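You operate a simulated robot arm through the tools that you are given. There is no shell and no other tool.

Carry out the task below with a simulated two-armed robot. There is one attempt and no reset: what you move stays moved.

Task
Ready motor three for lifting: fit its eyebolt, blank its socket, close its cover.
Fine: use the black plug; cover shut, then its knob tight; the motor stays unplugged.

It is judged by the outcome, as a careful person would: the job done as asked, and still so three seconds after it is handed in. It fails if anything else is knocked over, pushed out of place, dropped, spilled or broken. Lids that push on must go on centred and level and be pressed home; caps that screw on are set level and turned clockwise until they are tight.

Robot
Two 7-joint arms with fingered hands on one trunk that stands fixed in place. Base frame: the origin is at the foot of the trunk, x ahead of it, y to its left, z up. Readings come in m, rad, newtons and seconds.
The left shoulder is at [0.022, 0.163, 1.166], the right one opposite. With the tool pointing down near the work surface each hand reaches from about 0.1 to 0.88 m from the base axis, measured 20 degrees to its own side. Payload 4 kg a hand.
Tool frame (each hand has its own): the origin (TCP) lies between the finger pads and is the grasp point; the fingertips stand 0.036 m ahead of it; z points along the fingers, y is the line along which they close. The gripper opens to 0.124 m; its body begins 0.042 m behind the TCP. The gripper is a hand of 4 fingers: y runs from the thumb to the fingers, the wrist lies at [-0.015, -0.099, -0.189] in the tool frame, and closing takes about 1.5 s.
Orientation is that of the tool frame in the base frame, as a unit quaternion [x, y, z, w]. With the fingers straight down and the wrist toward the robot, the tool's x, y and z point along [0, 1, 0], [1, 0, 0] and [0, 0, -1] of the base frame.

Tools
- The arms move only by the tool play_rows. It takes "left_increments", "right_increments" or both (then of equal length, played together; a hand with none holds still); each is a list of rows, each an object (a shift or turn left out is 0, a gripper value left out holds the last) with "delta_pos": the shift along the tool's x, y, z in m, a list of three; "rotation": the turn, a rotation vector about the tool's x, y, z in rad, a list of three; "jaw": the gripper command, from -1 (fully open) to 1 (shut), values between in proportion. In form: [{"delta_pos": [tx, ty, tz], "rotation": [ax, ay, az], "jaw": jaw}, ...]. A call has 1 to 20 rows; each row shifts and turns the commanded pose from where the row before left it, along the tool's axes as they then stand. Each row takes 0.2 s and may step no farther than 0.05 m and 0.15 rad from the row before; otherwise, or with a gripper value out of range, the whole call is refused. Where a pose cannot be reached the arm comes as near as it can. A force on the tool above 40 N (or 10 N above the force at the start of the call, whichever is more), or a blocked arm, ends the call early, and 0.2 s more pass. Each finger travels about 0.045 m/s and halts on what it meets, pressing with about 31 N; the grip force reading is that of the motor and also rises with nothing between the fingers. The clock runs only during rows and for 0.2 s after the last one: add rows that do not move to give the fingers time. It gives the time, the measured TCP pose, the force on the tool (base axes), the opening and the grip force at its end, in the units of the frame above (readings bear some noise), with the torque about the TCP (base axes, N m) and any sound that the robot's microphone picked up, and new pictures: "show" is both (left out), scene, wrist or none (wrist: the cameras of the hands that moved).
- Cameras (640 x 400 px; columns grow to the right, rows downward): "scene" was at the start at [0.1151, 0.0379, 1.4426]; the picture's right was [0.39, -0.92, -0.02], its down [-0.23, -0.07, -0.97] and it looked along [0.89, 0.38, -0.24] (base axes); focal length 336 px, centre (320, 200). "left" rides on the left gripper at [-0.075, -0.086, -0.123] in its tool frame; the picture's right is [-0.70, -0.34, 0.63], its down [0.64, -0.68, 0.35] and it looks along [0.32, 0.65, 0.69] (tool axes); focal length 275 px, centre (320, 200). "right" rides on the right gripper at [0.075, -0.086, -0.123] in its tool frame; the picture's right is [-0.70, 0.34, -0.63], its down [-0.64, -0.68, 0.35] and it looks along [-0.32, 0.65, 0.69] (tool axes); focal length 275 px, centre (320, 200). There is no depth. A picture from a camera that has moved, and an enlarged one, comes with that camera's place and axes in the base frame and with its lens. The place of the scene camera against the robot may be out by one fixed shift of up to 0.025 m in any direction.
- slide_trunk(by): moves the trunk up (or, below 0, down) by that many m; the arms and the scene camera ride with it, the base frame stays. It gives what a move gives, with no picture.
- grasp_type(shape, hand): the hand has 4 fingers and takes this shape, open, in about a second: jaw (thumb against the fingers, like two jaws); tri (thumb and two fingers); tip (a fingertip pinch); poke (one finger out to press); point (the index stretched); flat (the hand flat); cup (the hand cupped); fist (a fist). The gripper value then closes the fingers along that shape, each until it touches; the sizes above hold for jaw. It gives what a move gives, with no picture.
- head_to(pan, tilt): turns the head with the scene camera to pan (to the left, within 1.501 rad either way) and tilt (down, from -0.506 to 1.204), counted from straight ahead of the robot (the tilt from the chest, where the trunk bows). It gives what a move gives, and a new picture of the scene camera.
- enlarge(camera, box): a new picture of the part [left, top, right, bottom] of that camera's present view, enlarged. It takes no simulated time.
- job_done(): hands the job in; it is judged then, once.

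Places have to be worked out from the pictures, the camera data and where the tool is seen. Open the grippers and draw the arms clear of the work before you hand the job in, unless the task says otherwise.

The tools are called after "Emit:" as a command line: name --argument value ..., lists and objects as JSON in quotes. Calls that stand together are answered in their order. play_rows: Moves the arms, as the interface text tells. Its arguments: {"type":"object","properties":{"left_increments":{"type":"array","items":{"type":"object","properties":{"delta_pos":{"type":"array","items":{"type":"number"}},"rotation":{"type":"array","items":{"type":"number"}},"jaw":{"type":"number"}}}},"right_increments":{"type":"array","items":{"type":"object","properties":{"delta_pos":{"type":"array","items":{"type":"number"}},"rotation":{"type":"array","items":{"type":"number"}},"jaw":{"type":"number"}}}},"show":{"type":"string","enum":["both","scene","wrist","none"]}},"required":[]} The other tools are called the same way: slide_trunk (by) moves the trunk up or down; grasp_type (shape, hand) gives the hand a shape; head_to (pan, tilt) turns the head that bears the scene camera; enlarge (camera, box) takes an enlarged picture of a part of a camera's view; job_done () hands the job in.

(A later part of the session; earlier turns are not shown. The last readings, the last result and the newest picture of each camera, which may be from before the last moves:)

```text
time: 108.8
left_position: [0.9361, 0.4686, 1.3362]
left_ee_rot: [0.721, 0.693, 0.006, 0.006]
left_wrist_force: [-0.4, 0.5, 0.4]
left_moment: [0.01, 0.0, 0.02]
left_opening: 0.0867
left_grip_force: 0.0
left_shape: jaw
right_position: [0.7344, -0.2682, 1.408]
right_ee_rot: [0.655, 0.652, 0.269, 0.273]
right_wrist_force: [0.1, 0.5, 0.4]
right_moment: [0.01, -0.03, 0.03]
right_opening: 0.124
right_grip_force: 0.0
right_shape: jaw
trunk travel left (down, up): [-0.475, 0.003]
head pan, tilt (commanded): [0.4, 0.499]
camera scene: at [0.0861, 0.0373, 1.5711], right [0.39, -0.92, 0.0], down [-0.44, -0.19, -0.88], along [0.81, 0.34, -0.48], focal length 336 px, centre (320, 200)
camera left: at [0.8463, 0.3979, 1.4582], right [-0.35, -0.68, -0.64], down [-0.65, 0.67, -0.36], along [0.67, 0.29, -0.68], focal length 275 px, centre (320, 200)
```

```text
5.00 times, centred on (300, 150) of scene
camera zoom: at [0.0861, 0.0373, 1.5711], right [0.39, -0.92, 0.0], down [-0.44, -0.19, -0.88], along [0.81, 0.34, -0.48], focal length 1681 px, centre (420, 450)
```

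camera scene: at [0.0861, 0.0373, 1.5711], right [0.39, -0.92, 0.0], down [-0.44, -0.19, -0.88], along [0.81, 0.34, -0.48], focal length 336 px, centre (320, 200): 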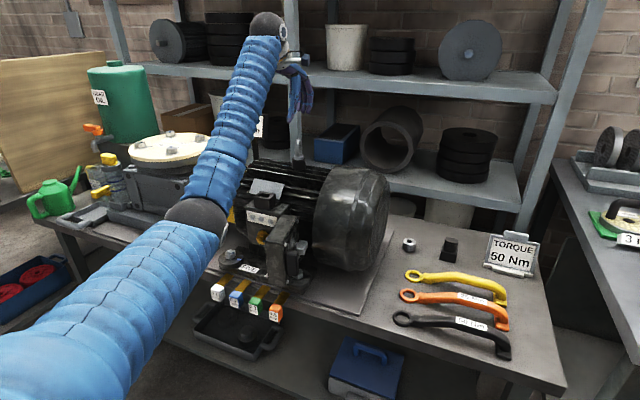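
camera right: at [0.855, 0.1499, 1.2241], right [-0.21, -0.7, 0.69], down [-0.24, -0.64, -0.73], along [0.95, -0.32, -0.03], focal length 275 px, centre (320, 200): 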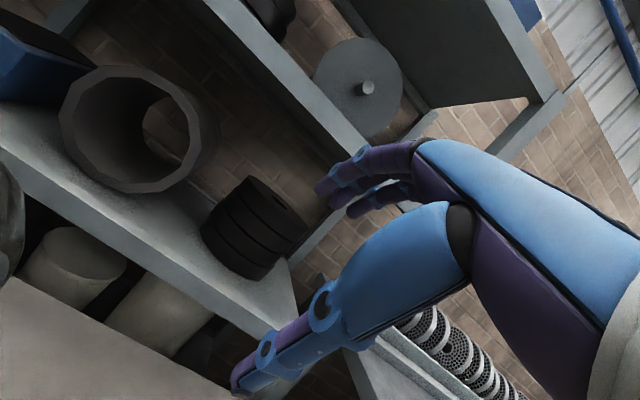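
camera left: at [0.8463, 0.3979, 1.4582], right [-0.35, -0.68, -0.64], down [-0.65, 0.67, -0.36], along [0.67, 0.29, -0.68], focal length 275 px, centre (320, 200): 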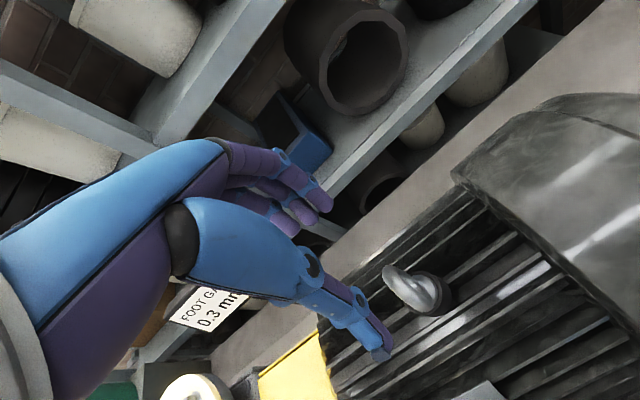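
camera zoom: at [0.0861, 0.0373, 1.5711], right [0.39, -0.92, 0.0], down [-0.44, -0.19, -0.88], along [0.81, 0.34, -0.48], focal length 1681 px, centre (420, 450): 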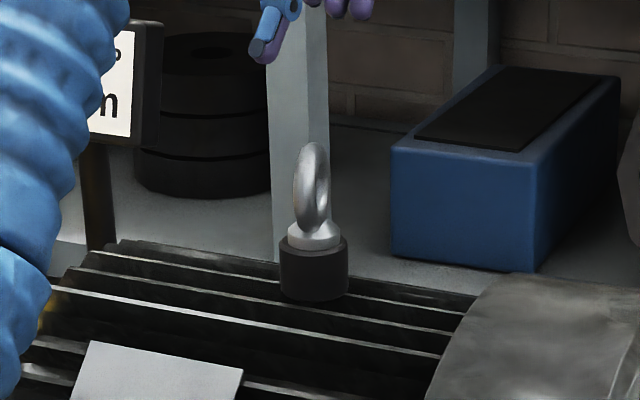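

The eyebolt stands upright in the boss. I'll zoom further to verify that the collar is really flush.

Emit:
enlarge --camera "scene" --box '[288, 132, 318, 172]'

Emit:
enlarge --camera "left" --box '[370, 240, 460, 330]'

Emit:
enlarge --camera "scene" --box '[390, 225, 470, 275]'

```text
10.00 times, centred on (303, 152) of scene
camera zoom: at [0.0861, 0.0373, 1.5711], right [0.39, -0.92, 0.0], down [-0.44, -0.19, -0.88], along [0.81, 0.34, -0.48], focal length 3362 px, centre (490, 680)
```

zoom: 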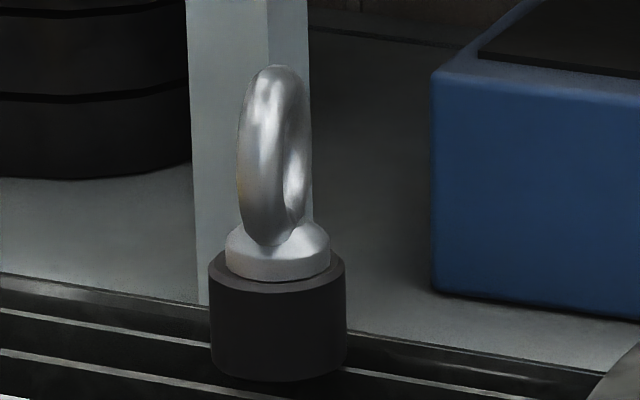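

```text
4.44 times, centred on (415, 285) of left
camera zoom: at [0.8463, 0.3979, 1.4582], right [-0.35, -0.68, -0.64], down [-0.65, 0.67, -0.36], along [0.67, 0.29, -0.68], focal length 1224 px, centre (-102, -178)
```

zoom: 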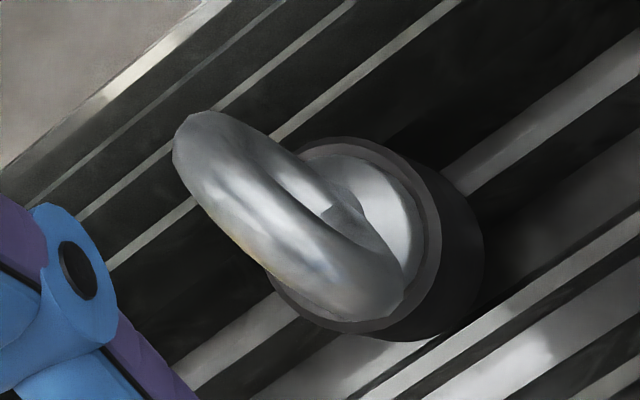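

```text
8.00 times, centred on (430, 250) of scene
camera zoom: at [0.0861, 0.0373, 1.5711], right [0.39, -0.92, 0.0], down [-0.44, -0.19, -0.88], along [0.81, 0.34, -0.48], focal length 2690 px, centre (-560, -200)
```

zoom: 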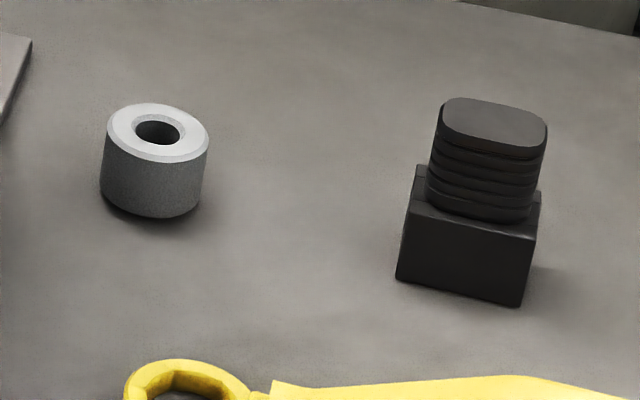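

The 10× view shows the collar flush and level on the boss; the empty holder hasn't moved. Next is the plug: I move the left hand away from the eyebolt, open fully, and lower the trunk 0.1 m for better reach.

Emit:
play_rows --left_increments '[{"delta_pos": [-0.033, 0.01, -0.0167], "jaw": -1}, {"delta_pos": [-0.033, 0.01, -0.0167]}, {"delta_pos": [-0.033, 0.01, -0.0167]}, {"delta_pos": [-0.033, 0.01, -0.0167]}, {"delta_pos": [-0.033, 0.01, -0.0167]}, {"delta_pos": [-0.033, 0.01, -0.0167]}, {}]' --show "none"

Emit:
slide_trunk --by -0.1

```text
time: 110.4
left_position: [0.9855, 0.2698, 1.438]
left_ee_rot: [0.721, 0.693, 0.006, 0.006]
left_wrist_force: [0.3, -0.5, 0.4]
left_moment: [0.0, -0.04, 0.01]
left_opening: 0.1237
left_grip_force: 0.0
left_shape: jaw
right_position: [0.7343, -0.2671, 1.4083]
right_ee_rot: [0.654, 0.653, 0.27, 0.271]
right_wrist_force: [0.0, -0.2, 0.9]
right_moment: [0.02, 0.02, -0.02]
right_opening: 0.1237
right_grip_force: 0.0
right_shape: jaw
trunk travel left (down, up): [-0.475, 0.003]
head pan, tilt (commanded): [0.4, 0.499]
```

```text
time: 111.7
left_position: [0.9851, 0.2686, 1.3372]
left_ee_rot: [0.721, 0.693, 0.007, 0.007]
left_wrist_force: [0.0, 0.3, -0.4]
left_moment: [-0.01, 0.02, 0.01]
left_opening: 0.1236
left_grip_force: 0.1
left_shape: jaw
right_position: [0.7368, -0.2666, 1.3064]
right_ee_rot: [0.653, 0.653, 0.271, 0.271]
right_wrist_force: [0.7, -0.1, -0.2]
right_moment: [-0.01, -0.02, -0.01]
right_opening: 0.1239
right_grip_force: 0.0
right_shape: jaw
trunk travel left (down, up): [-0.375, 0.103]
head pan, tilt (commanded): [0.4, 0.499]
```

I pitch slightly forward (for reach) and move over the plug to about (1.066, −0.01, 1.25).

Emit:
play_rows --left_increments '[{"rotation": [-0.1, 0, -0.02]}, {"rotation": [-0.1, 0, -0.02]}, {"delta_pos": [-0.0349, 0.0078, 0.0127]}, {"delta_pos": [-0.0349, 0.0078, 0.0127]}, {"delta_pos": [-0.0349, 0.0078, 0.0127]}, {"delta_pos": [-0.0349, 0.0078, 0.0127]}, {"delta_pos": [-0.0349, 0.0078, 0.0127]}, {"delta_pos": [-0.0349, 0.0078, 0.0127]}, {"delta_pos": [-0.0349, 0.0078, 0.0127]}, {"delta_pos": [-0.0349, 0.0078, 0.0127]}, {}]' --show "both"

```text
time: 114.1
left_position: [1.0686, -0.0104, 1.2536]
left_ee_rot: [0.703, 0.703, 0.075, 0.079]
left_wrist_force: [-0.4, 0.0, 0.8]
left_moment: [-0.05, 0.04, -0.02]
left_opening: 0.1238
left_grip_force: 0.1
left_shape: jaw
right_position: [0.7365, -0.2645, 1.307]
right_ee_rot: [0.653, 0.653, 0.27, 0.271]
right_wrist_force: [0.7, 0.5, 0.2]
right_moment: [0.01, 0.03, -0.01]
right_opening: 0.1234
right_grip_force: 0.1
right_shape: jaw
trunk travel left (down, up): [-0.375, 0.103]
head pan, tilt (commanded): [0.4, 0.499]
camera scene: at [0.098, 0.0379, 1.4682], right [0.39, -0.92, -0.01], down [-0.46, -0.19, -0.87], along [0.8, 0.34, -0.5], focal length 336 px, centre (320, 200)
camera left: at [0.9581, -0.0845, 1.356], right [-0.19, -0.7, -0.69], down [-0.59, 0.64, -0.49], along [0.78, 0.31, -0.54], focal length 275 px, centre (320, 200)
```

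scene: 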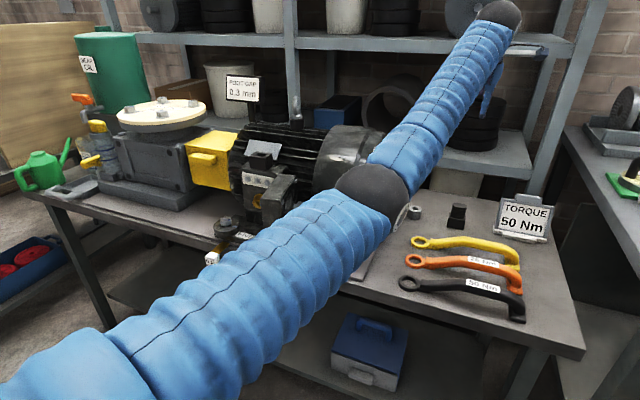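
left: 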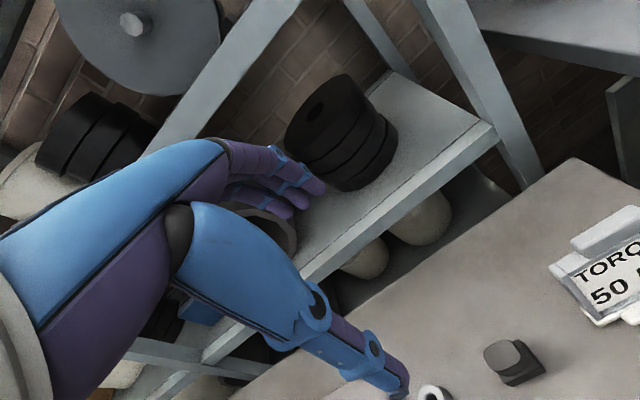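

Reached (1.069, −0.010, 1.254). Now I descend toward z≈1.0 while straightening the pitch.

Emit:
play_rows --left_increments '[{"delta_pos": [0, -0.007, 0.0355], "rotation": [0.024, 0, 0]}, {"delta_pos": [0, -0.0062, 0.0355], "rotation": [0.024, 0, 0]}, {"delta_pos": [0, -0.0054, 0.036], "rotation": [0.024, 0, 0]}, {"delta_pos": [0, -0.0046, 0.036], "rotation": [0.024, 0, 0]}, {"delta_pos": [0, -0.0037, 0.036], "rotation": [0.024, 0, 0]}, {"delta_pos": [0, -0.0029, 0.036], "rotation": [0.024, 0, 0]}, {"delta_pos": [0, -0.002, 0.036], "rotation": [0.024, 0, 0]}, {}]' --show "wrist"

Emit:
enlarge --camera "left" --box '[290, 180, 470, 340]'

```text
time: 115.9
left_position: [1.0737, -0.0112, 1.0006]
left_ee_rot: [0.707, 0.707, 0.016, 0.019]
left_wrist_force: [0.7, 0.1, -0.1]
left_moment: [-0.02, 0.01, 0.01]
left_opening: 0.1236
left_grip_force: 0.2
left_shape: jaw
right_position: [0.7383, -0.2654, 1.3082]
right_ee_rot: [0.654, 0.653, 0.27, 0.27]
right_wrist_force: [0.0, 0.7, 0.6]
right_moment: [-0.03, 0.02, -0.02]
right_opening: 0.1241
right_grip_force: 0.1
right_shape: jaw
trunk travel left (down, up): [-0.375, 0.103]
head pan, tilt (commanded): [0.4, 0.499]
camera left: at [0.9824, -0.087, 1.1209], right [-0.31, -0.7, -0.65], down [-0.66, 0.64, -0.38], along [0.68, 0.31, -0.66], focal length 275 px, centre (320, 200)
```

left: 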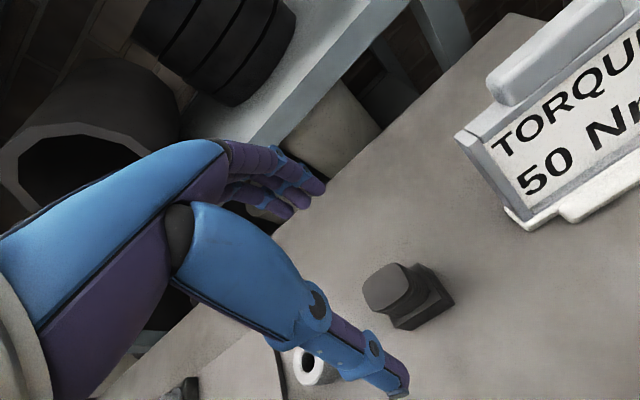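

```text
2.50 times, centred on (380, 260) of left
camera zoom: at [0.9824, -0.087, 1.1209], right [-0.31, -0.7, -0.65], down [-0.66, 0.64, -0.38], along [0.68, 0.31, -0.66], focal length 688 px, centre (170, 50)
```

zoom: 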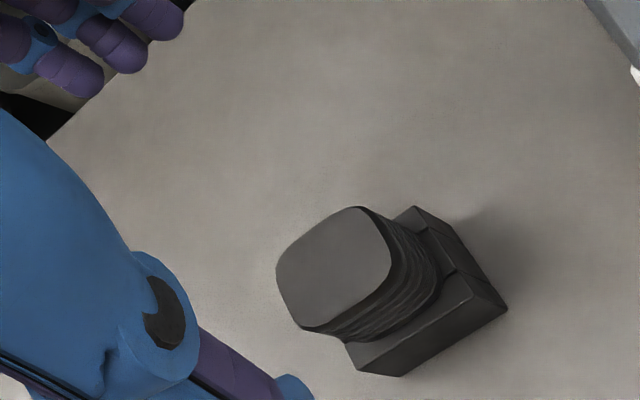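

The plug's head is at (1.069, −0.011), aligned with the axes. I shift −4.5 mm in x and descend to z≈0.926 around its head.

Emit:
play_rows --left_increments '[{"delta_pos": [0, -0.0027, 0.0248]}, {"delta_pos": [0, -0.0027, 0.0248]}, {"delta_pos": [0, -0.0027, 0.0243]}, {}]' --show "wrist"

Emit:
enlarge --camera "left" --box '[230, 130, 470, 400]'

```text
time: 116.9
left_position: [1.0687, -0.0106, 0.9256]
left_ee_rot: [0.708, 0.706, 0.016, 0.018]
left_wrist_force: [0.4, 0.2, 0.9]
left_moment: [0.01, -0.02, 0.03]
left_opening: 0.1239
left_grip_force: 0.0
left_shape: jaw
right_position: [0.7382, -0.2656, 1.3068]
right_ee_rot: [0.653, 0.653, 0.27, 0.271]
right_wrist_force: [0.4, -0.7, -0.5]
right_moment: [0.02, -0.02, -0.01]
right_opening: 0.1238
right_grip_force: 0.1
right_shape: jaw
trunk travel left (down, up): [-0.375, 0.103]
head pan, tilt (commanded): [0.4, 0.499]
camera left: at [0.9782, -0.0855, 1.0454], right [-0.31, -0.7, -0.65], down [-0.66, 0.64, -0.38], along [0.68, 0.31, -0.66], focal length 275 px, centre (320, 200)
```

left: 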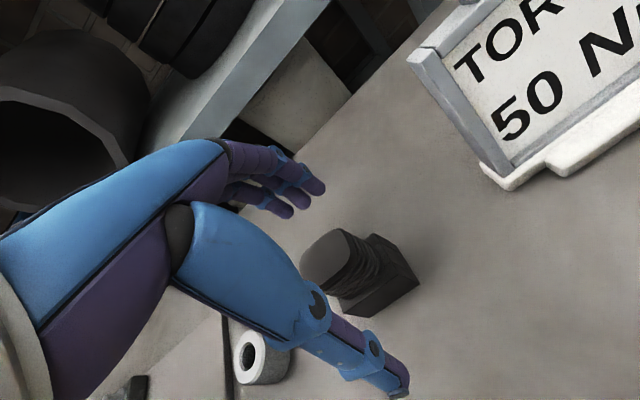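

```text
1.48 times, centred on (350, 265) of left
camera zoom: at [0.9782, -0.0855, 1.0454], right [-0.31, -0.7, -0.65], down [-0.66, 0.64, -0.38], along [0.68, 0.31, -0.66], focal length 408 px, centre (276, 104)
```

zoom: 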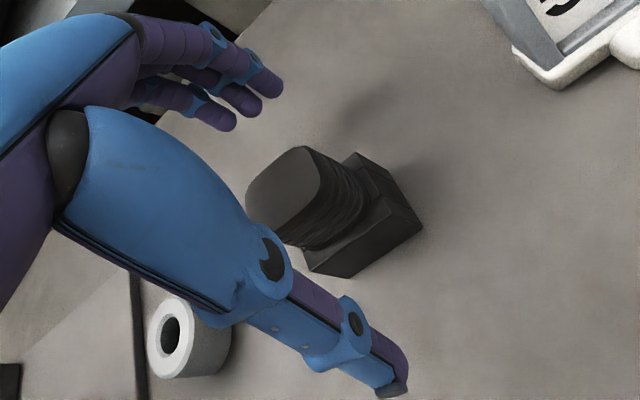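

The head is between thumb and fingers. I close on it.

Emit:
play_rows --left_increments '[{"jaw": 0}, {"jaw": 0.4}, {"jaw": 0.7}, {"jaw": 1}, {"jaw": 1}, {"jaw": 1}, {"jaw": 1}, {"jaw": 1}, {"jaw": 1}]' --show "wrist"

Emit:
enlarge --camera "left" --box '[230, 130, 470, 400]'

```text
time: 118.9
left_position: [1.0685, -0.0113, 0.9272]
left_ee_rot: [0.707, 0.707, 0.016, 0.018]
left_wrist_force: [-5.2, 1.6, 0.4]
left_moment: [-0.02, -0.49, -0.15]
left_opening: 0.0364
left_grip_force: 30.9
left_shape: jaw
right_position: [0.7368, -0.2662, 1.3086]
right_ee_rot: [0.653, 0.654, 0.27, 0.27]
right_wrist_force: [-0.2, -0.7, 0.1]
right_moment: [0.0, 0.04, 0.03]
right_opening: 0.1241
right_grip_force: 0.1
right_shape: jaw
trunk travel left (down, up): [-0.375, 0.103]
head pan, tilt (commanded): [0.4, 0.499]
camera left: at [0.9781, -0.0855, 1.0455], right [-0.31, -0.7, -0.65], down [-0.66, 0.64, -0.38], along [0.68, 0.31, -0.66], focal length 275 px, centre (320, 200)
```

left: 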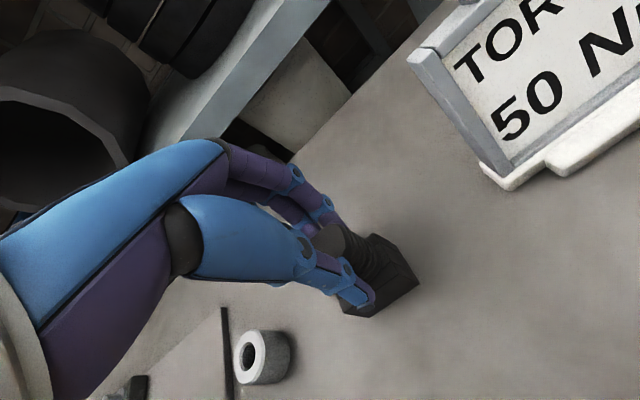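

```text
1.48 times, centred on (350, 265) of left
camera zoom: at [0.9781, -0.0855, 1.0455], right [-0.31, -0.7, -0.65], down [-0.66, 0.64, -0.38], along [0.68, 0.31, -0.66], focal length 408 px, centre (276, 104)
```

zoom: 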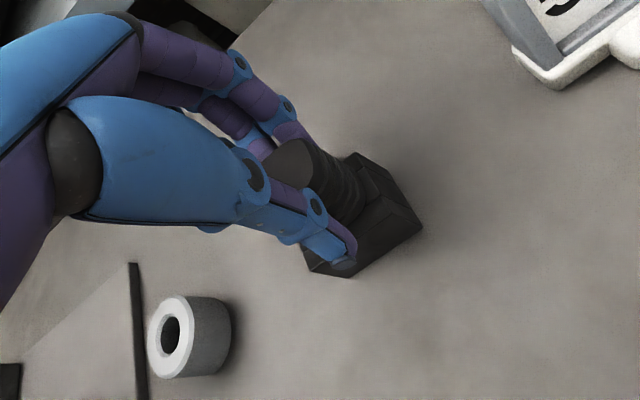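

Gripped with opening 36 mm. I lift straight up in small steps and check that the block stays on the bench.

Emit:
play_rows --left_increments '[{"delta_pos": [0, 0.0004, -0.008]}, {"delta_pos": [0, 0.0004, -0.008]}, {"delta_pos": [0, 0.0004, -0.008]}, {}]' --show "none"

Emit:
enlarge --camera "left" --box '[230, 130, 470, 400]'

Emit:
enlarge --camera "scene" --box '[410, 160, 510, 240]'

```text
time: 119.9
left_position: [1.0697, -0.0115, 0.9516]
left_ee_rot: [0.707, 0.707, 0.016, 0.02]
left_wrist_force: [7.6, 0.0, 2.5]
left_moment: [0.03, -0.57, -0.07]
left_opening: 0.0323
left_grip_force: 30.7
left_shape: jaw
right_position: [0.7365, -0.2661, 1.3076]
right_ee_rot: [0.654, 0.653, 0.27, 0.271]
right_wrist_force: [-0.8, 0.6, 1.1]
right_moment: [0.04, 0.02, -0.05]
right_opening: 0.1241
right_grip_force: 0.2
right_shape: jaw
trunk travel left (down, up): [-0.375, 0.103]
head pan, tilt (commanded): [0.4, 0.499]
```

```text
1.48 times, centred on (350, 265) of left
camera zoom: at [0.9785, -0.0862, 1.0712], right [-0.3, -0.7, -0.65], down [-0.66, 0.64, -0.38], along [0.68, 0.31, -0.66], focal length 408 px, centre (276, 104)
```

zoom: 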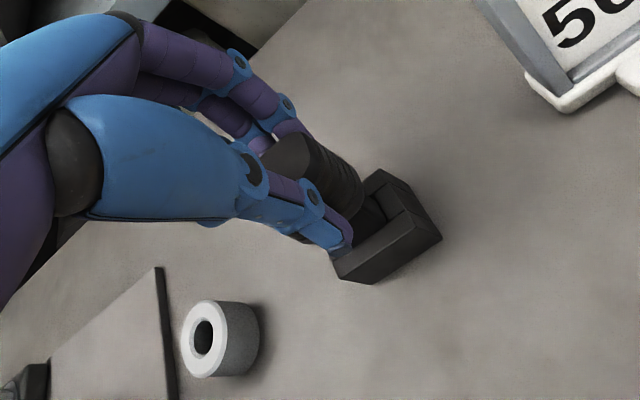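

```text
5.00 times, centred on (460, 200) of scene
camera zoom: at [0.0979, 0.0369, 1.4683], right [0.39, -0.92, -0.01], down [-0.46, -0.19, -0.87], along [0.8, 0.34, -0.5], focal length 1681 px, centre (-380, 200)
```

zoom: 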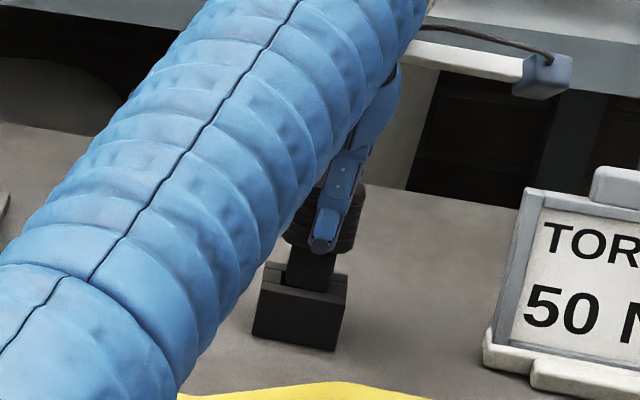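

The plug is sliding out and the block stays. I continue lifting.

Emit:
play_rows --left_increments '[{"delta_pos": [0, 0.0004, -0.008]}, {"delta_pos": [0, 0.0006, -0.012]}, {"delta_pos": [0, 0.0015, -0.03]}, {"delta_pos": [0, 0.0015, -0.03]}, {}]' --show "wrist"

Emit:
enlarge --camera "left" --box '[260, 190, 440, 350]'

Emit:
enlarge --camera "scene" --box '[420, 130, 500, 240]'

```text
time: 121.1
left_position: [1.0682, -0.0129, 1.0305]
left_ee_rot: [0.706, 0.707, 0.015, 0.019]
left_wrist_force: [0.2, -0.4, -1.8]
left_moment: [0.02, -0.01, -0.01]
left_opening: 0.0319
left_grip_force: 30.7
left_shape: jaw
right_position: [0.7379, -0.2651, 1.307]
right_ee_rot: [0.654, 0.653, 0.269, 0.271]
right_wrist_force: [-0.6, 0.4, -0.4]
right_moment: [-0.02, -0.02, -0.01]
right_opening: 0.1239
right_grip_force: 0.1
right_shape: jaw
trunk travel left (down, up): [-0.375, 0.103]
head pan, tilt (commanded): [0.4, 0.499]
camera left: at [0.9784, -0.087, 1.1498], right [-0.31, -0.7, -0.65], down [-0.66, 0.64, -0.38], along [0.68, 0.31, -0.66], focal length 275 px, centre (320, 200)
```

left: 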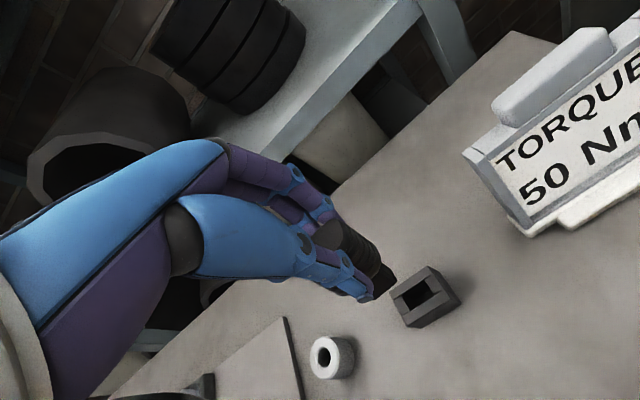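

```text
2.50 times, centred on (350, 270) of left
camera zoom: at [0.9784, -0.087, 1.1498], right [-0.31, -0.7, -0.65], down [-0.66, 0.64, -0.38], along [0.68, 0.31, -0.66], focal length 688 px, centre (245, 25)
```

zoom: 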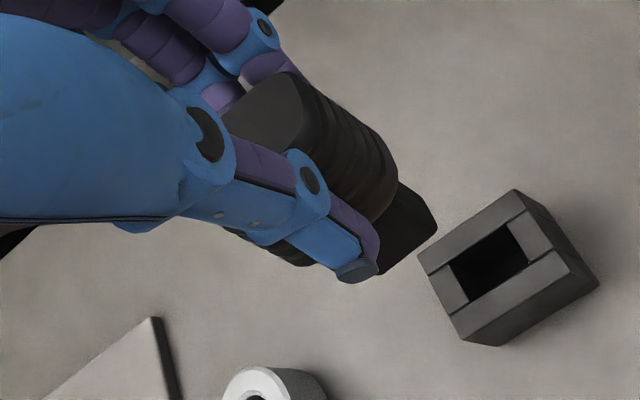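

```text
3.64 times, centred on (460, 185) of scene
camera zoom: at [0.0987, 0.0368, 1.4681], right [0.39, -0.92, -0.01], down [-0.47, -0.19, -0.87], along [0.8, 0.34, -0.5], focal length 1223 px, centre (-189, 254)
```

zoom: 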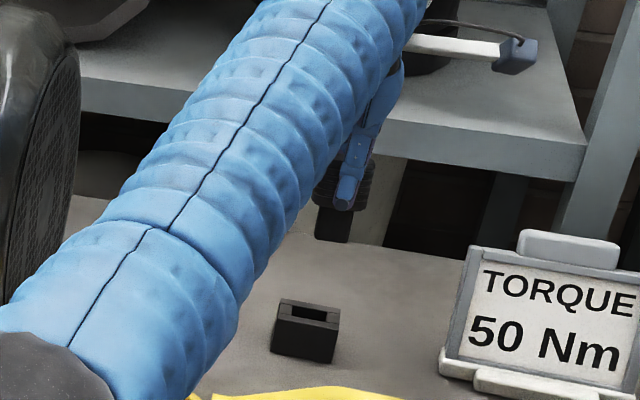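

The plug is out, but in this view it looks tilted in the grip. I carry it high over toward the socket with the left arm, while yawing the right hand to point its camera left for a side view.

Emit:
play_rows --left_increments '[{"delta_pos": [0.0111, -0.0094, -0.0372]}, {"delta_pos": [0.0111, -0.0094, -0.0372]}, {"delta_pos": [0.0111, -0.0094, -0.0372]}, {"delta_pos": [0.0111, -0.0094, -0.0372]}, {"delta_pos": [0.0111, -0.0094, -0.0372]}, {"delta_pos": [0.0111, -0.0094, -0.0372]}, {"delta_pos": [0.0111, -0.0094, -0.0372]}, {"delta_pos": [0.0111, -0.0094, -0.0372]}, {"delta_pos": [0.0111, -0.0094, -0.0372]}, {"delta_pos": [0.038, -0.0167, -0.0008]}, {"delta_pos": [0.038, -0.0167, -0.0008]}, {"delta_pos": [0.038, -0.0167, -0.0008]}, {"delta_pos": [0.038, -0.0167, -0.0008]}, {"delta_pos": [0.038, -0.0167, -0.0008]}, {"delta_pos": [0.038, -0.0167, -0.0008]}, {"delta_pos": [0.038, -0.0167, -0.0008]}, {"delta_pos": [0.038, -0.0167, -0.0008]}, {"delta_pos": [0.038, -0.0167, -0.0008]}, {"delta_pos": [0.038, -0.0167, -0.0008]}, {"delta_pos": [0.038, -0.0167, -0.0008]}]' --right_increments '[{}, {}, {}, {}, {}, {}, {}, {}, {}, {}, {"rotation": [0, 0.099, -0.099]}, {"rotation": [0, 0.099, -0.099]}, {"rotation": [0, 0.099, -0.099]}, {"rotation": [0, 0.099, -0.099]}, {"rotation": [0, 0.099, -0.099]}, {"rotation": [0, 0.099, -0.099]}, {"rotation": [0, 0.099, -0.099]}, {"rotation": [0, 0.099, -0.099]}, {"rotation": [0, 0.099, -0.099]}, {"rotation": [0, 0.099, -0.099]}]' --show "both"

```text
time: 125.3
left_position: [0.7873, 0.5078, 1.358]
left_ee_rot: [0.708, 0.706, 0.014, 0.02]
left_wrist_force: [0.4, -0.8, -0.6]
left_moment: [0.0, 0.01, 0.01]
left_opening: 0.0317
left_grip_force: 30.8
left_shape: jaw
right_position: [0.7363, -0.2648, 1.3087]
right_ee_rot: [0.39, 0.838, 0.346, 0.162]
right_wrist_force: [0.0, 0.2, 0.3]
right_moment: [-0.01, -0.03, 0.0]
right_opening: 0.1238
right_grip_force: 0.0
right_shape: jaw
right hand out of reach, approached as far as the arm can: row 16, 17, 18, 19, 20
trunk travel left (down, up): [-0.375, 0.103]
head pan, tilt (commanded): [0.4, 0.499]
camera scene: at [0.0974, 0.0382, 1.4682], right [0.39, -0.92, -0.01], down [-0.46, -0.19, -0.87], along [0.8, 0.34, -0.5], focal length 336 px, centre (320, 200)
camera right: at [0.5756, -0.3021, 1.3335], right [0.29, -0.67, 0.69], down [0.23, -0.65, -0.73], along [0.93, 0.37, -0.03], focal length 275 px, centre (320, 200)
camera left: at [0.6964, 0.4338, 1.4778], right [-0.31, -0.7, -0.65], down [-0.66, 0.64, -0.38], along [0.68, 0.31, -0.66], focal length 275 px, centre (320, 200)
```

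scene: 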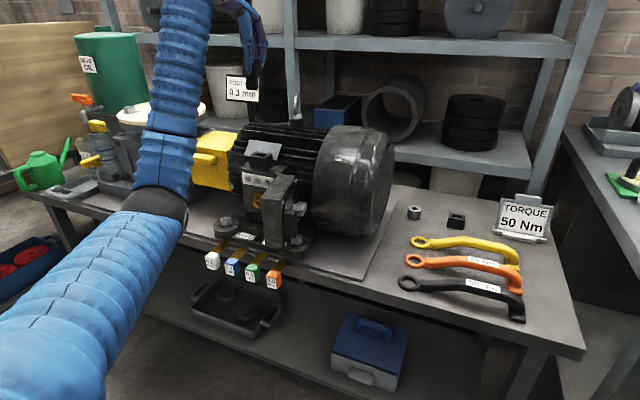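
right: 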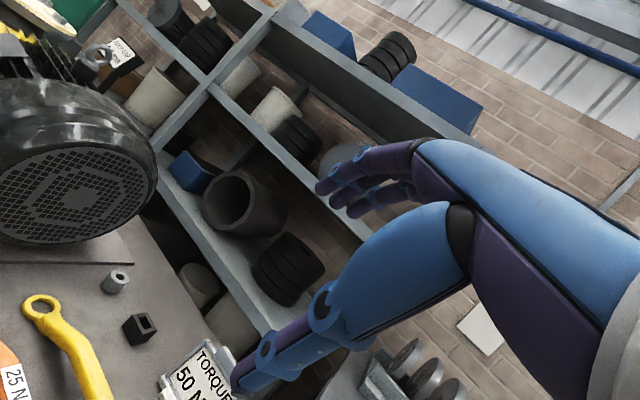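
left: 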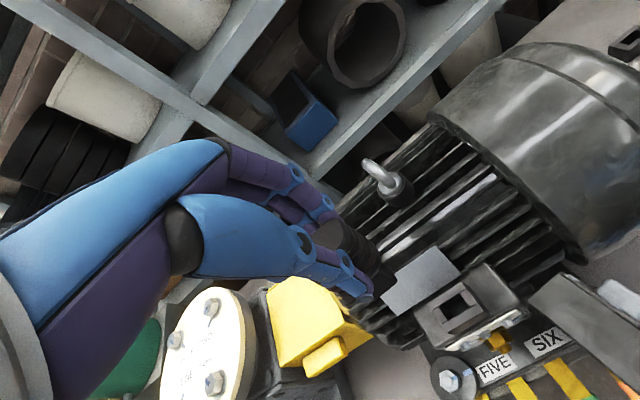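

The right hand's yaw reached about 43°. I first zoom on the held plug with the scene camera, which sees it here at an oblique angle, and the left wrist camera.

Emit:
enlarge --camera "scene" --box '[210, 0, 290, 110]'

Emit:
enlarge --camera "left" --box '[270, 190, 420, 320]'

Emit:
enlarge --camera "left" --box '[400, 230, 560, 370]'

```text
3.64 times, centred on (250, 55) of scene
camera zoom: at [0.0974, 0.0382, 1.4682], right [0.39, -0.92, -0.01], down [-0.46, -0.19, -0.87], along [0.8, 0.34, -0.5], focal length 1223 px, centre (574, 727)
```

zoom: 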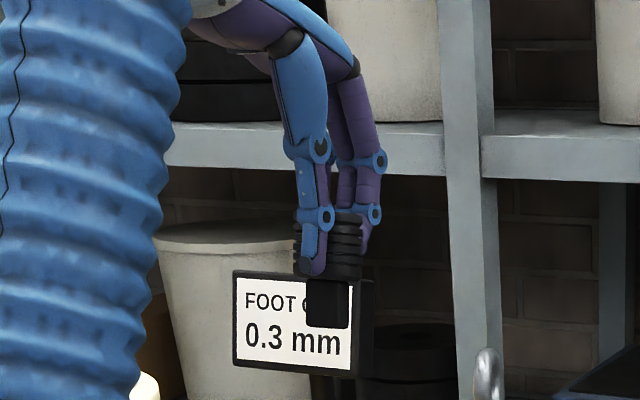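

```text
3.08 times, centred on (345, 255) of left
camera zoom: at [0.6964, 0.4338, 1.4778], right [-0.31, -0.7, -0.65], down [-0.66, 0.64, -0.38], along [0.68, 0.31, -0.66], focal length 847 px, centre (243, 31)
```

zoom: 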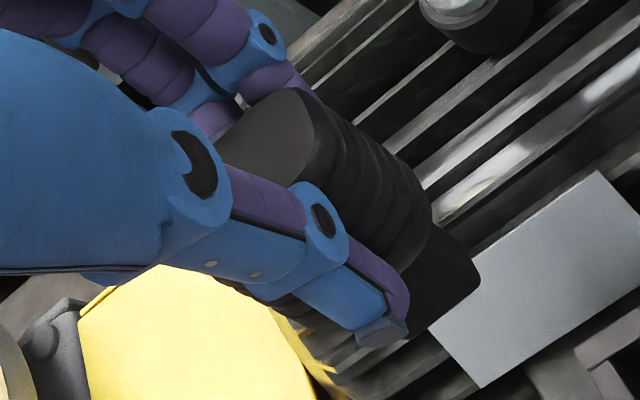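

```text
2.86 times, centred on (480, 300) of left
camera zoom: at [0.6964, 0.4338, 1.4778], right [-0.31, -0.7, -0.65], down [-0.66, 0.64, -0.38], along [0.68, 0.31, -0.66], focal length 786 px, centre (-137, -86)
```

zoom: 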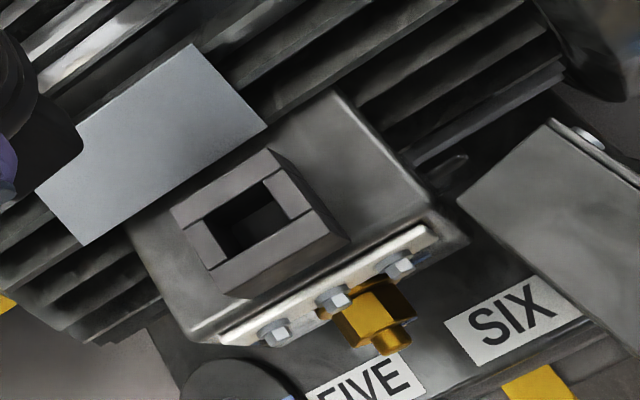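

I need an accurate tilt estimate, so I zoom in much more on the held plug from the scene camera.

Emit:
enlarge --camera "scene" --box '[232, 45, 272, 95]'

Emit:
enlarge --camera "left" --box '[310, 200, 400, 300]'

```text
8.00 times, centred on (252, 70) of scene
camera zoom: at [0.0974, 0.0382, 1.4682], right [0.39, -0.92, -0.01], down [-0.46, -0.19, -0.87], along [0.8, 0.34, -0.5], focal length 2690 px, centre (864, 1240)
```

zoom: 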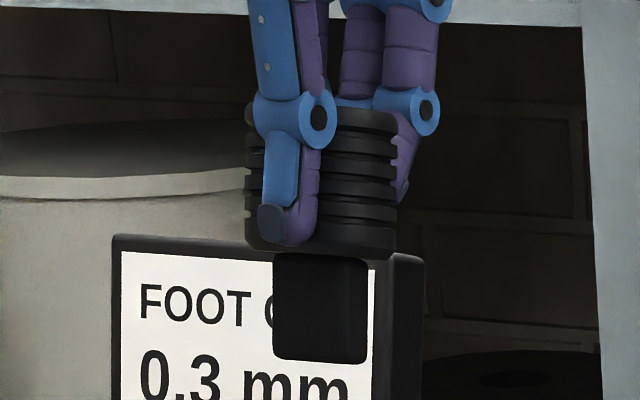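

```text
4.00 times, centred on (355, 250) of left
camera zoom: at [0.6964, 0.4338, 1.4778], right [-0.31, -0.7, -0.65], down [-0.66, 0.64, -0.38], along [0.68, 0.31, -0.66], focal length 1101 px, centre (180, 0)
```

zoom: 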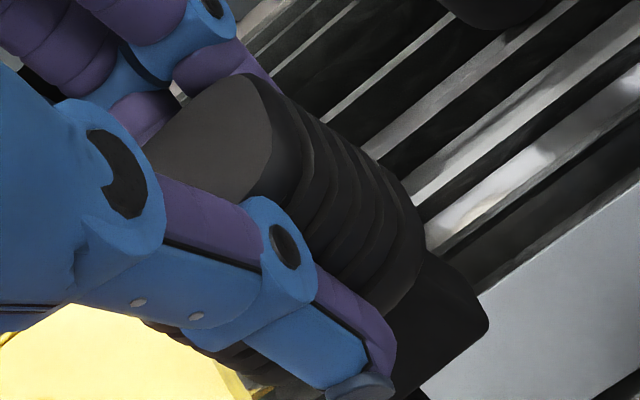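

The plug's tongue is tilted ≈13–14° toward the robot in the grip, with no sideways tilt. I pitch the hand forward 0.235 rad so the plug hangs vertical, then re-check.

Emit:
play_rows --left_increments '[{"rotation": [-0.1175, 0, 0]}, {"rotation": [-0.1175, 0, 0]}, {}]' --show "none"

Emit:
enlarge --camera "scene" --box '[232, 45, 272, 95]'

Emit:
enlarge --camera "left" --box '[310, 200, 470, 340]'

```text
time: 126.1
left_position: [0.7862, 0.5072, 1.3571]
left_ee_rot: [0.7, 0.7, 0.099, 0.102]
left_wrist_force: [0.2, 0.5, -0.7]
left_moment: [-0.01, -0.02, 0.0]
left_opening: 0.0319
left_grip_force: 31.0
left_shape: jaw
right_position: [0.7382, -0.2644, 1.3074]
right_ee_rot: [0.389, 0.838, 0.347, 0.161]
right_wrist_force: [0.4, -0.1, -0.6]
right_moment: [0.0, 0.0, 0.0]
right_opening: 0.124
right_grip_force: 0.1
right_shape: jaw
trunk travel left (down, up): [-0.375, 0.103]
head pan, tilt (commanded): [0.4, 0.499]
```

```text
8.00 times, centred on (252, 70) of scene
camera zoom: at [0.098, 0.0368, 1.4682], right [0.39, -0.92, -0.01], down [-0.46, -0.19, -0.87], along [0.8, 0.34, -0.5], focal length 2690 px, centre (864, 1240)
```

zoom: 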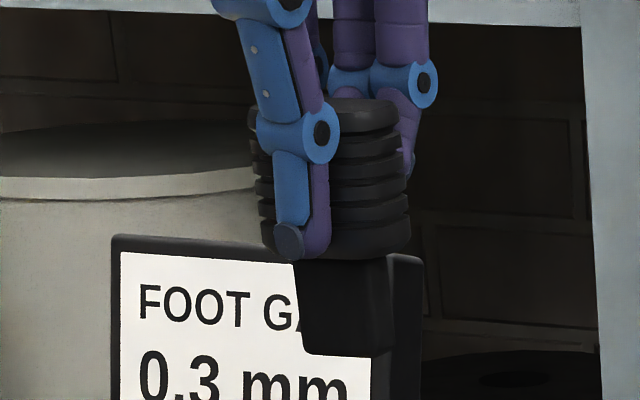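

```text
2.86 times, centred on (390, 270) of left
camera zoom: at [0.6703, 0.4327, 1.4516], right [-0.15, -0.7, -0.7], down [-0.56, 0.64, -0.53], along [0.82, 0.31, -0.48], focal length 786 px, centre (120, 0)
```

zoom: 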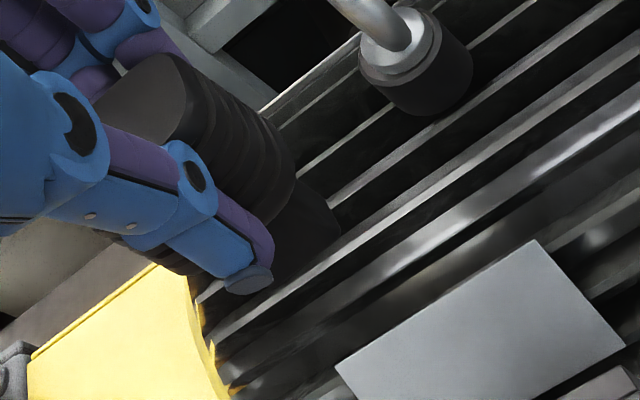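

Nearly vertical; about 2–3° remains. I add 0.045 rad more pitch and lower to about 4 cm above the socket for close alignment.

Emit:
play_rows --left_increments '[{"rotation": [-0.045, 0, 0]}, {"delta_pos": [0, -0.0114, 0.0331]}, {"delta_pos": [0, -0.0114, 0.0331]}, {}]' --show "wrist"

Emit:
enlarge --camera "scene" --box '[222, 70, 292, 180]'

Emit:
enlarge --camera "left" --box '[320, 200, 500, 360]'

```text
time: 127.1
left_position: [0.786, 0.5074, 1.2877]
left_ee_rot: [0.697, 0.698, 0.115, 0.118]
left_wrist_force: [0.4, -1.0, -1.5]
left_moment: [0.01, 0.05, 0.01]
left_opening: 0.0318
left_grip_force: 30.9
left_shape: jaw
right_position: [0.738, -0.2664, 1.3076]
right_ee_rot: [0.389, 0.838, 0.347, 0.162]
right_wrist_force: [0.6, 1.0, 0.1]
right_moment: [-0.02, 0.03, 0.01]
right_opening: 0.1241
right_grip_force: 0.1
right_shape: jaw
trunk travel left (down, up): [-0.375, 0.103]
head pan, tilt (commanded): [0.4, 0.499]
camera left: at [0.6658, 0.4326, 1.3774], right [-0.11, -0.7, -0.71], down [-0.53, 0.64, -0.55], along [0.84, 0.31, -0.45], focal length 275 px, centre (320, 200)
```

left: 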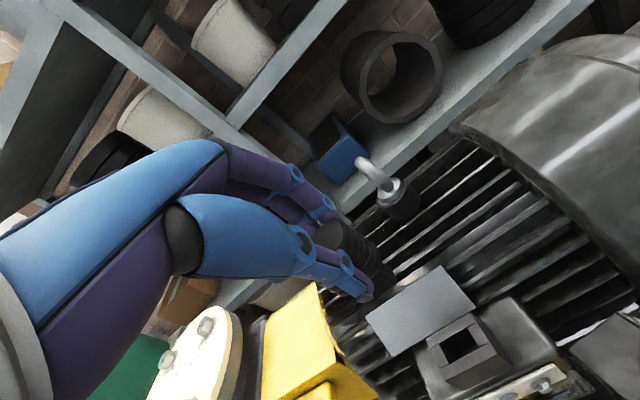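

```text
3.64 times, centred on (257, 125) of scene
camera zoom: at [0.0979, 0.0366, 1.4683], right [0.39, -0.92, -0.01], down [-0.46, -0.19, -0.87], along [0.8, 0.34, -0.5], focal length 1223 px, centre (549, 473)
```

zoom: 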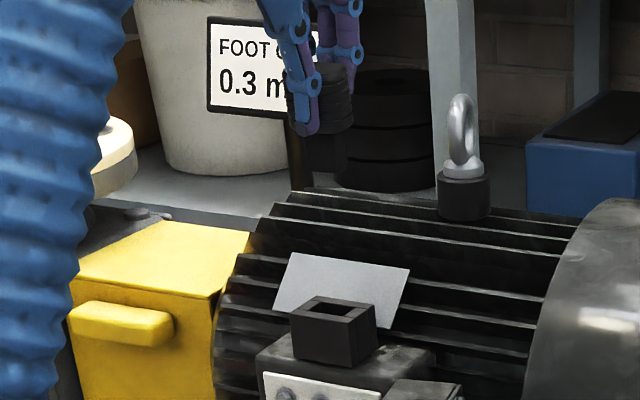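

```text
2.50 times, centred on (410, 280) of left
camera zoom: at [0.6658, 0.4326, 1.3774], right [-0.11, -0.7, -0.71], down [-0.53, 0.64, -0.55], along [0.84, 0.31, -0.45], focal length 688 px, centre (95, 0)
```

zoom: 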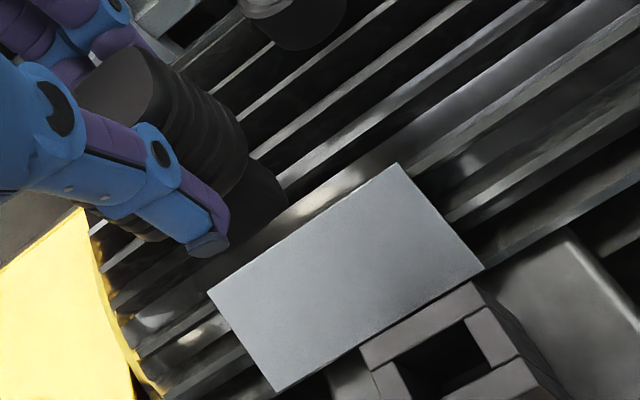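

I zoom on both socket and tongue in the scene view for an accurate relative measurement.

Emit:
enlarge --camera "scene" --box '[240, 140, 280, 190]'

Emit:
enlarge --camera "scene" --box '[236, 85, 276, 125]'

Emit:
enlarge --camera "left" --box '[420, 290, 530, 400]'

Emit:
enlarge --camera "left" --box '[310, 200, 420, 310]'

```text
8.00 times, centred on (260, 165) of scene
camera zoom: at [0.0979, 0.0366, 1.4683], right [0.39, -0.92, -0.01], down [-0.46, -0.19, -0.87], along [0.8, 0.34, -0.5], focal length 2690 px, centre (800, 480)
```

zoom: 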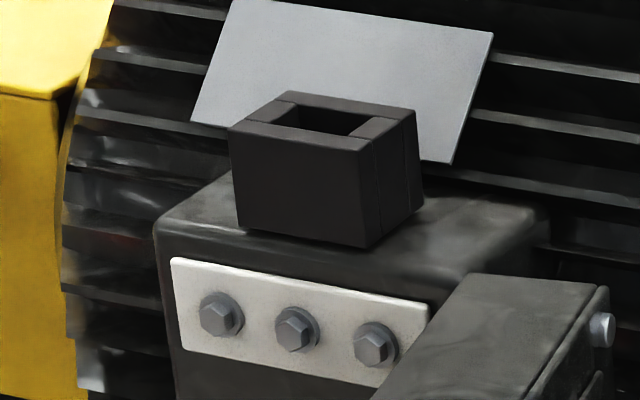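

```text
10.00 times, centred on (256, 105) of scene
camera zoom: at [0.0979, 0.0366, 1.4683], right [0.39, -0.92, -0.01], down [-0.46, -0.19, -0.87], along [0.8, 0.34, -0.5], focal length 3362 px, centre (960, 1150)
```

zoom: 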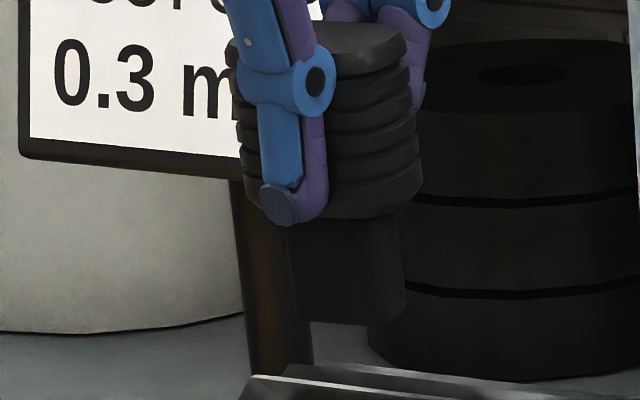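

```text
3.64 times, centred on (475, 345) of left
camera zoom: at [0.6658, 0.4326, 1.3774], right [-0.11, -0.7, -0.71], down [-0.53, 0.64, -0.55], along [0.84, 0.31, -0.45], focal length 1001 px, centre (-244, -327)
```

zoom: 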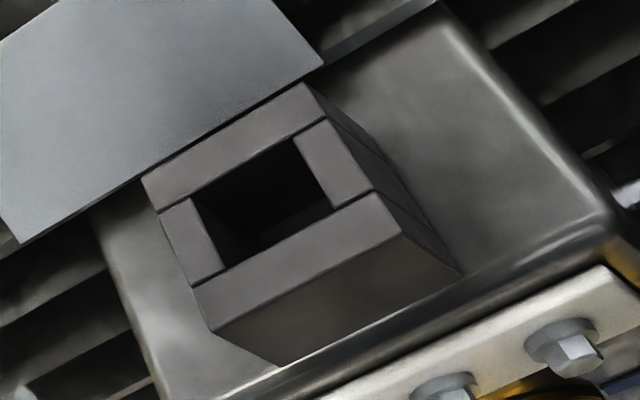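

```text
3.64 times, centred on (365, 255) of left
camera zoom: at [0.6658, 0.4326, 1.3774], right [-0.11, -0.7, -0.71], down [-0.53, 0.64, -0.55], along [0.84, 0.31, -0.45], focal length 1001 px, centre (156, 0)
```

zoom: 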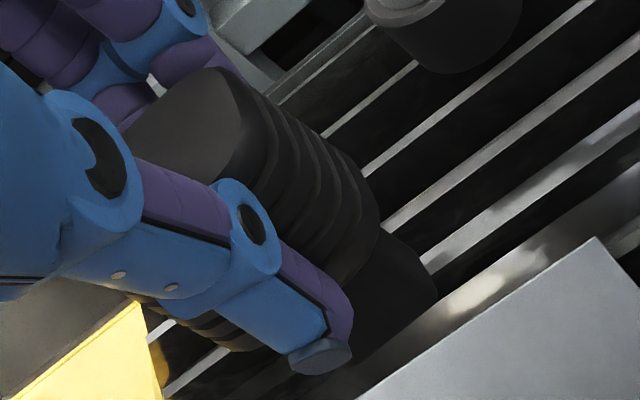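

Plug now hangs vertical (within ~1°) and its yaw matches the socket; the hole centre is (0.785, 0.5045, 1.118). I estimate the tongue at about (0.80, 0.508, 1.217), so I shift (−15, −3.5) mm and lower to ~1.3 cm above the socket.

Emit:
play_rows --left_increments '[{"delta_pos": [-0.0012, -0.0136, 0.0246]}, {"delta_pos": [-0.0012, -0.0136, 0.0246]}, {"delta_pos": [-0.0011, -0.0135, 0.0246]}, {}]' --show "wrist"

Emit:
enlarge --camera "scene" --box '[236, 115, 286, 185]'

Emit:
enlarge --camera "left" --box '[320, 210, 460, 340]'

```text
time: 128.1
left_position: [0.7733, 0.5033, 1.2048]
left_ee_rot: [0.698, 0.697, 0.115, 0.117]
left_wrist_force: [-0.2, -0.8, -0.7]
left_moment: [0.0, 0.04, 0.0]
left_opening: 0.0317
left_grip_force: 31.0
left_shape: jaw
right_position: [0.7377, -0.2656, 1.3069]
right_ee_rot: [0.389, 0.838, 0.347, 0.161]
right_wrist_force: [-0.3, -1.0, 0.9]
right_moment: [0.01, -0.02, 0.03]
right_opening: 0.1239
right_grip_force: 0.0
right_shape: jaw
trunk travel left (down, up): [-0.375, 0.103]
head pan, tilt (commanded): [0.4, 0.499]
camera left: at [0.6529, 0.4293, 1.2952], right [-0.11, -0.7, -0.71], down [-0.53, 0.64, -0.55], along [0.84, 0.31, -0.45], focal length 275 px, centre (320, 200)
```

left: 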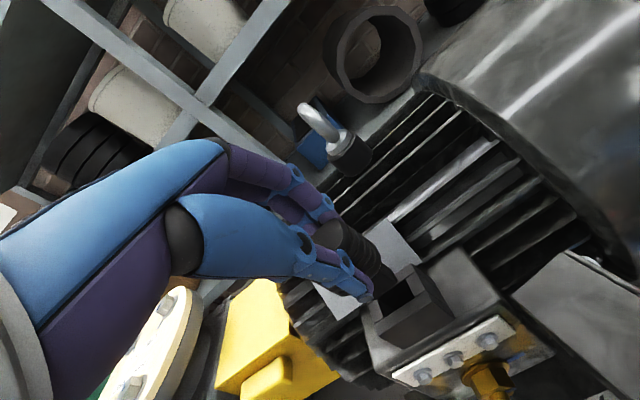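

```text
5.71 times, centred on (261, 150) of scene
camera zoom: at [0.0981, 0.0366, 1.4682], right [0.39, -0.92, -0.01], down [-0.46, -0.19, -0.87], along [0.8, 0.34, -0.5], focal length 1921 px, centre (657, 486)
```

zoom: 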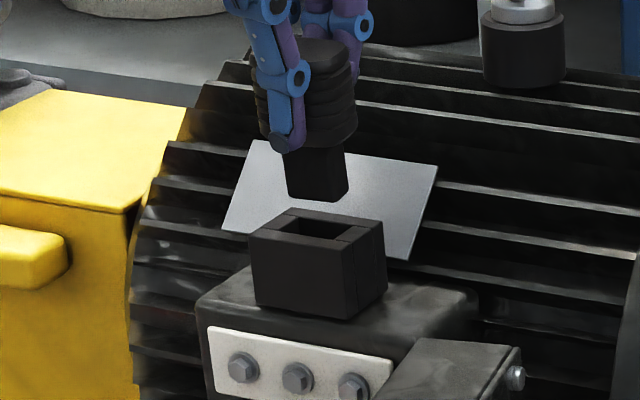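

```text
3.08 times, centred on (390, 275) of left
camera zoom: at [0.6529, 0.4293, 1.2952], right [-0.11, -0.7, -0.71], down [-0.53, 0.64, -0.55], along [0.84, 0.31, -0.45], focal length 847 px, centre (105, -31)
```

zoom: 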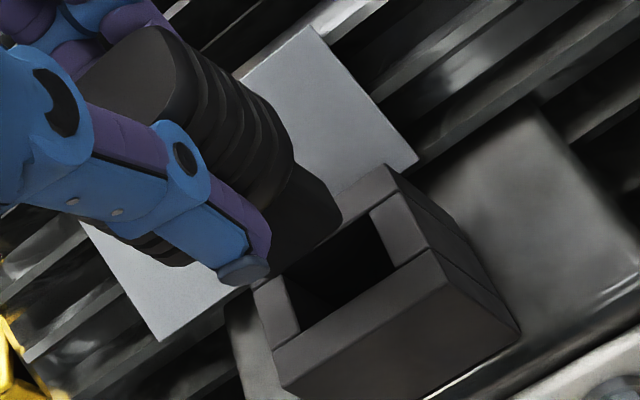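

I zoom further into tongue and hole in both views for precise corner positions.

Emit:
enlarge --camera "left" --box '[365, 240, 445, 320]'

Emit:
enlarge --camera "scene" --box '[246, 135, 281, 170]'

```text
5.00 times, centred on (405, 280) of left
camera zoom: at [0.6529, 0.4293, 1.2952], right [-0.11, -0.7, -0.71], down [-0.53, 0.64, -0.55], along [0.84, 0.31, -0.45], focal length 1376 px, centre (-105, -200)
```

zoom: 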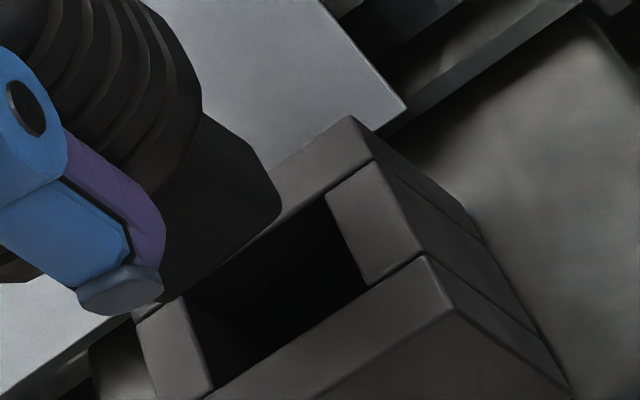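

```text
11.43 times, centred on (264, 152) of scene
camera zoom: at [0.0981, 0.0366, 1.4682], right [0.39, -0.92, -0.01], down [-0.46, -0.19, -0.87], along [0.8, 0.34, -0.5], focal length 3842 px, centre (966, 743)
```

zoom: 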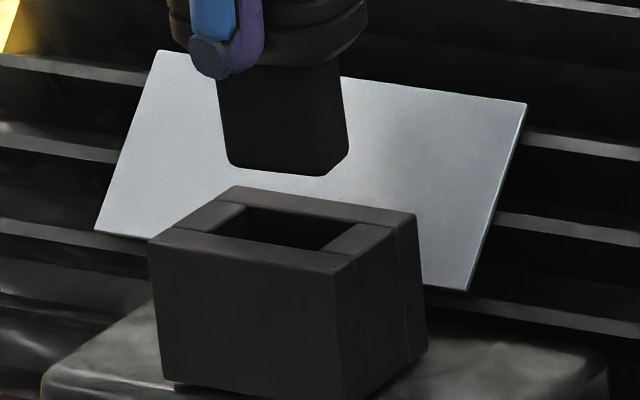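

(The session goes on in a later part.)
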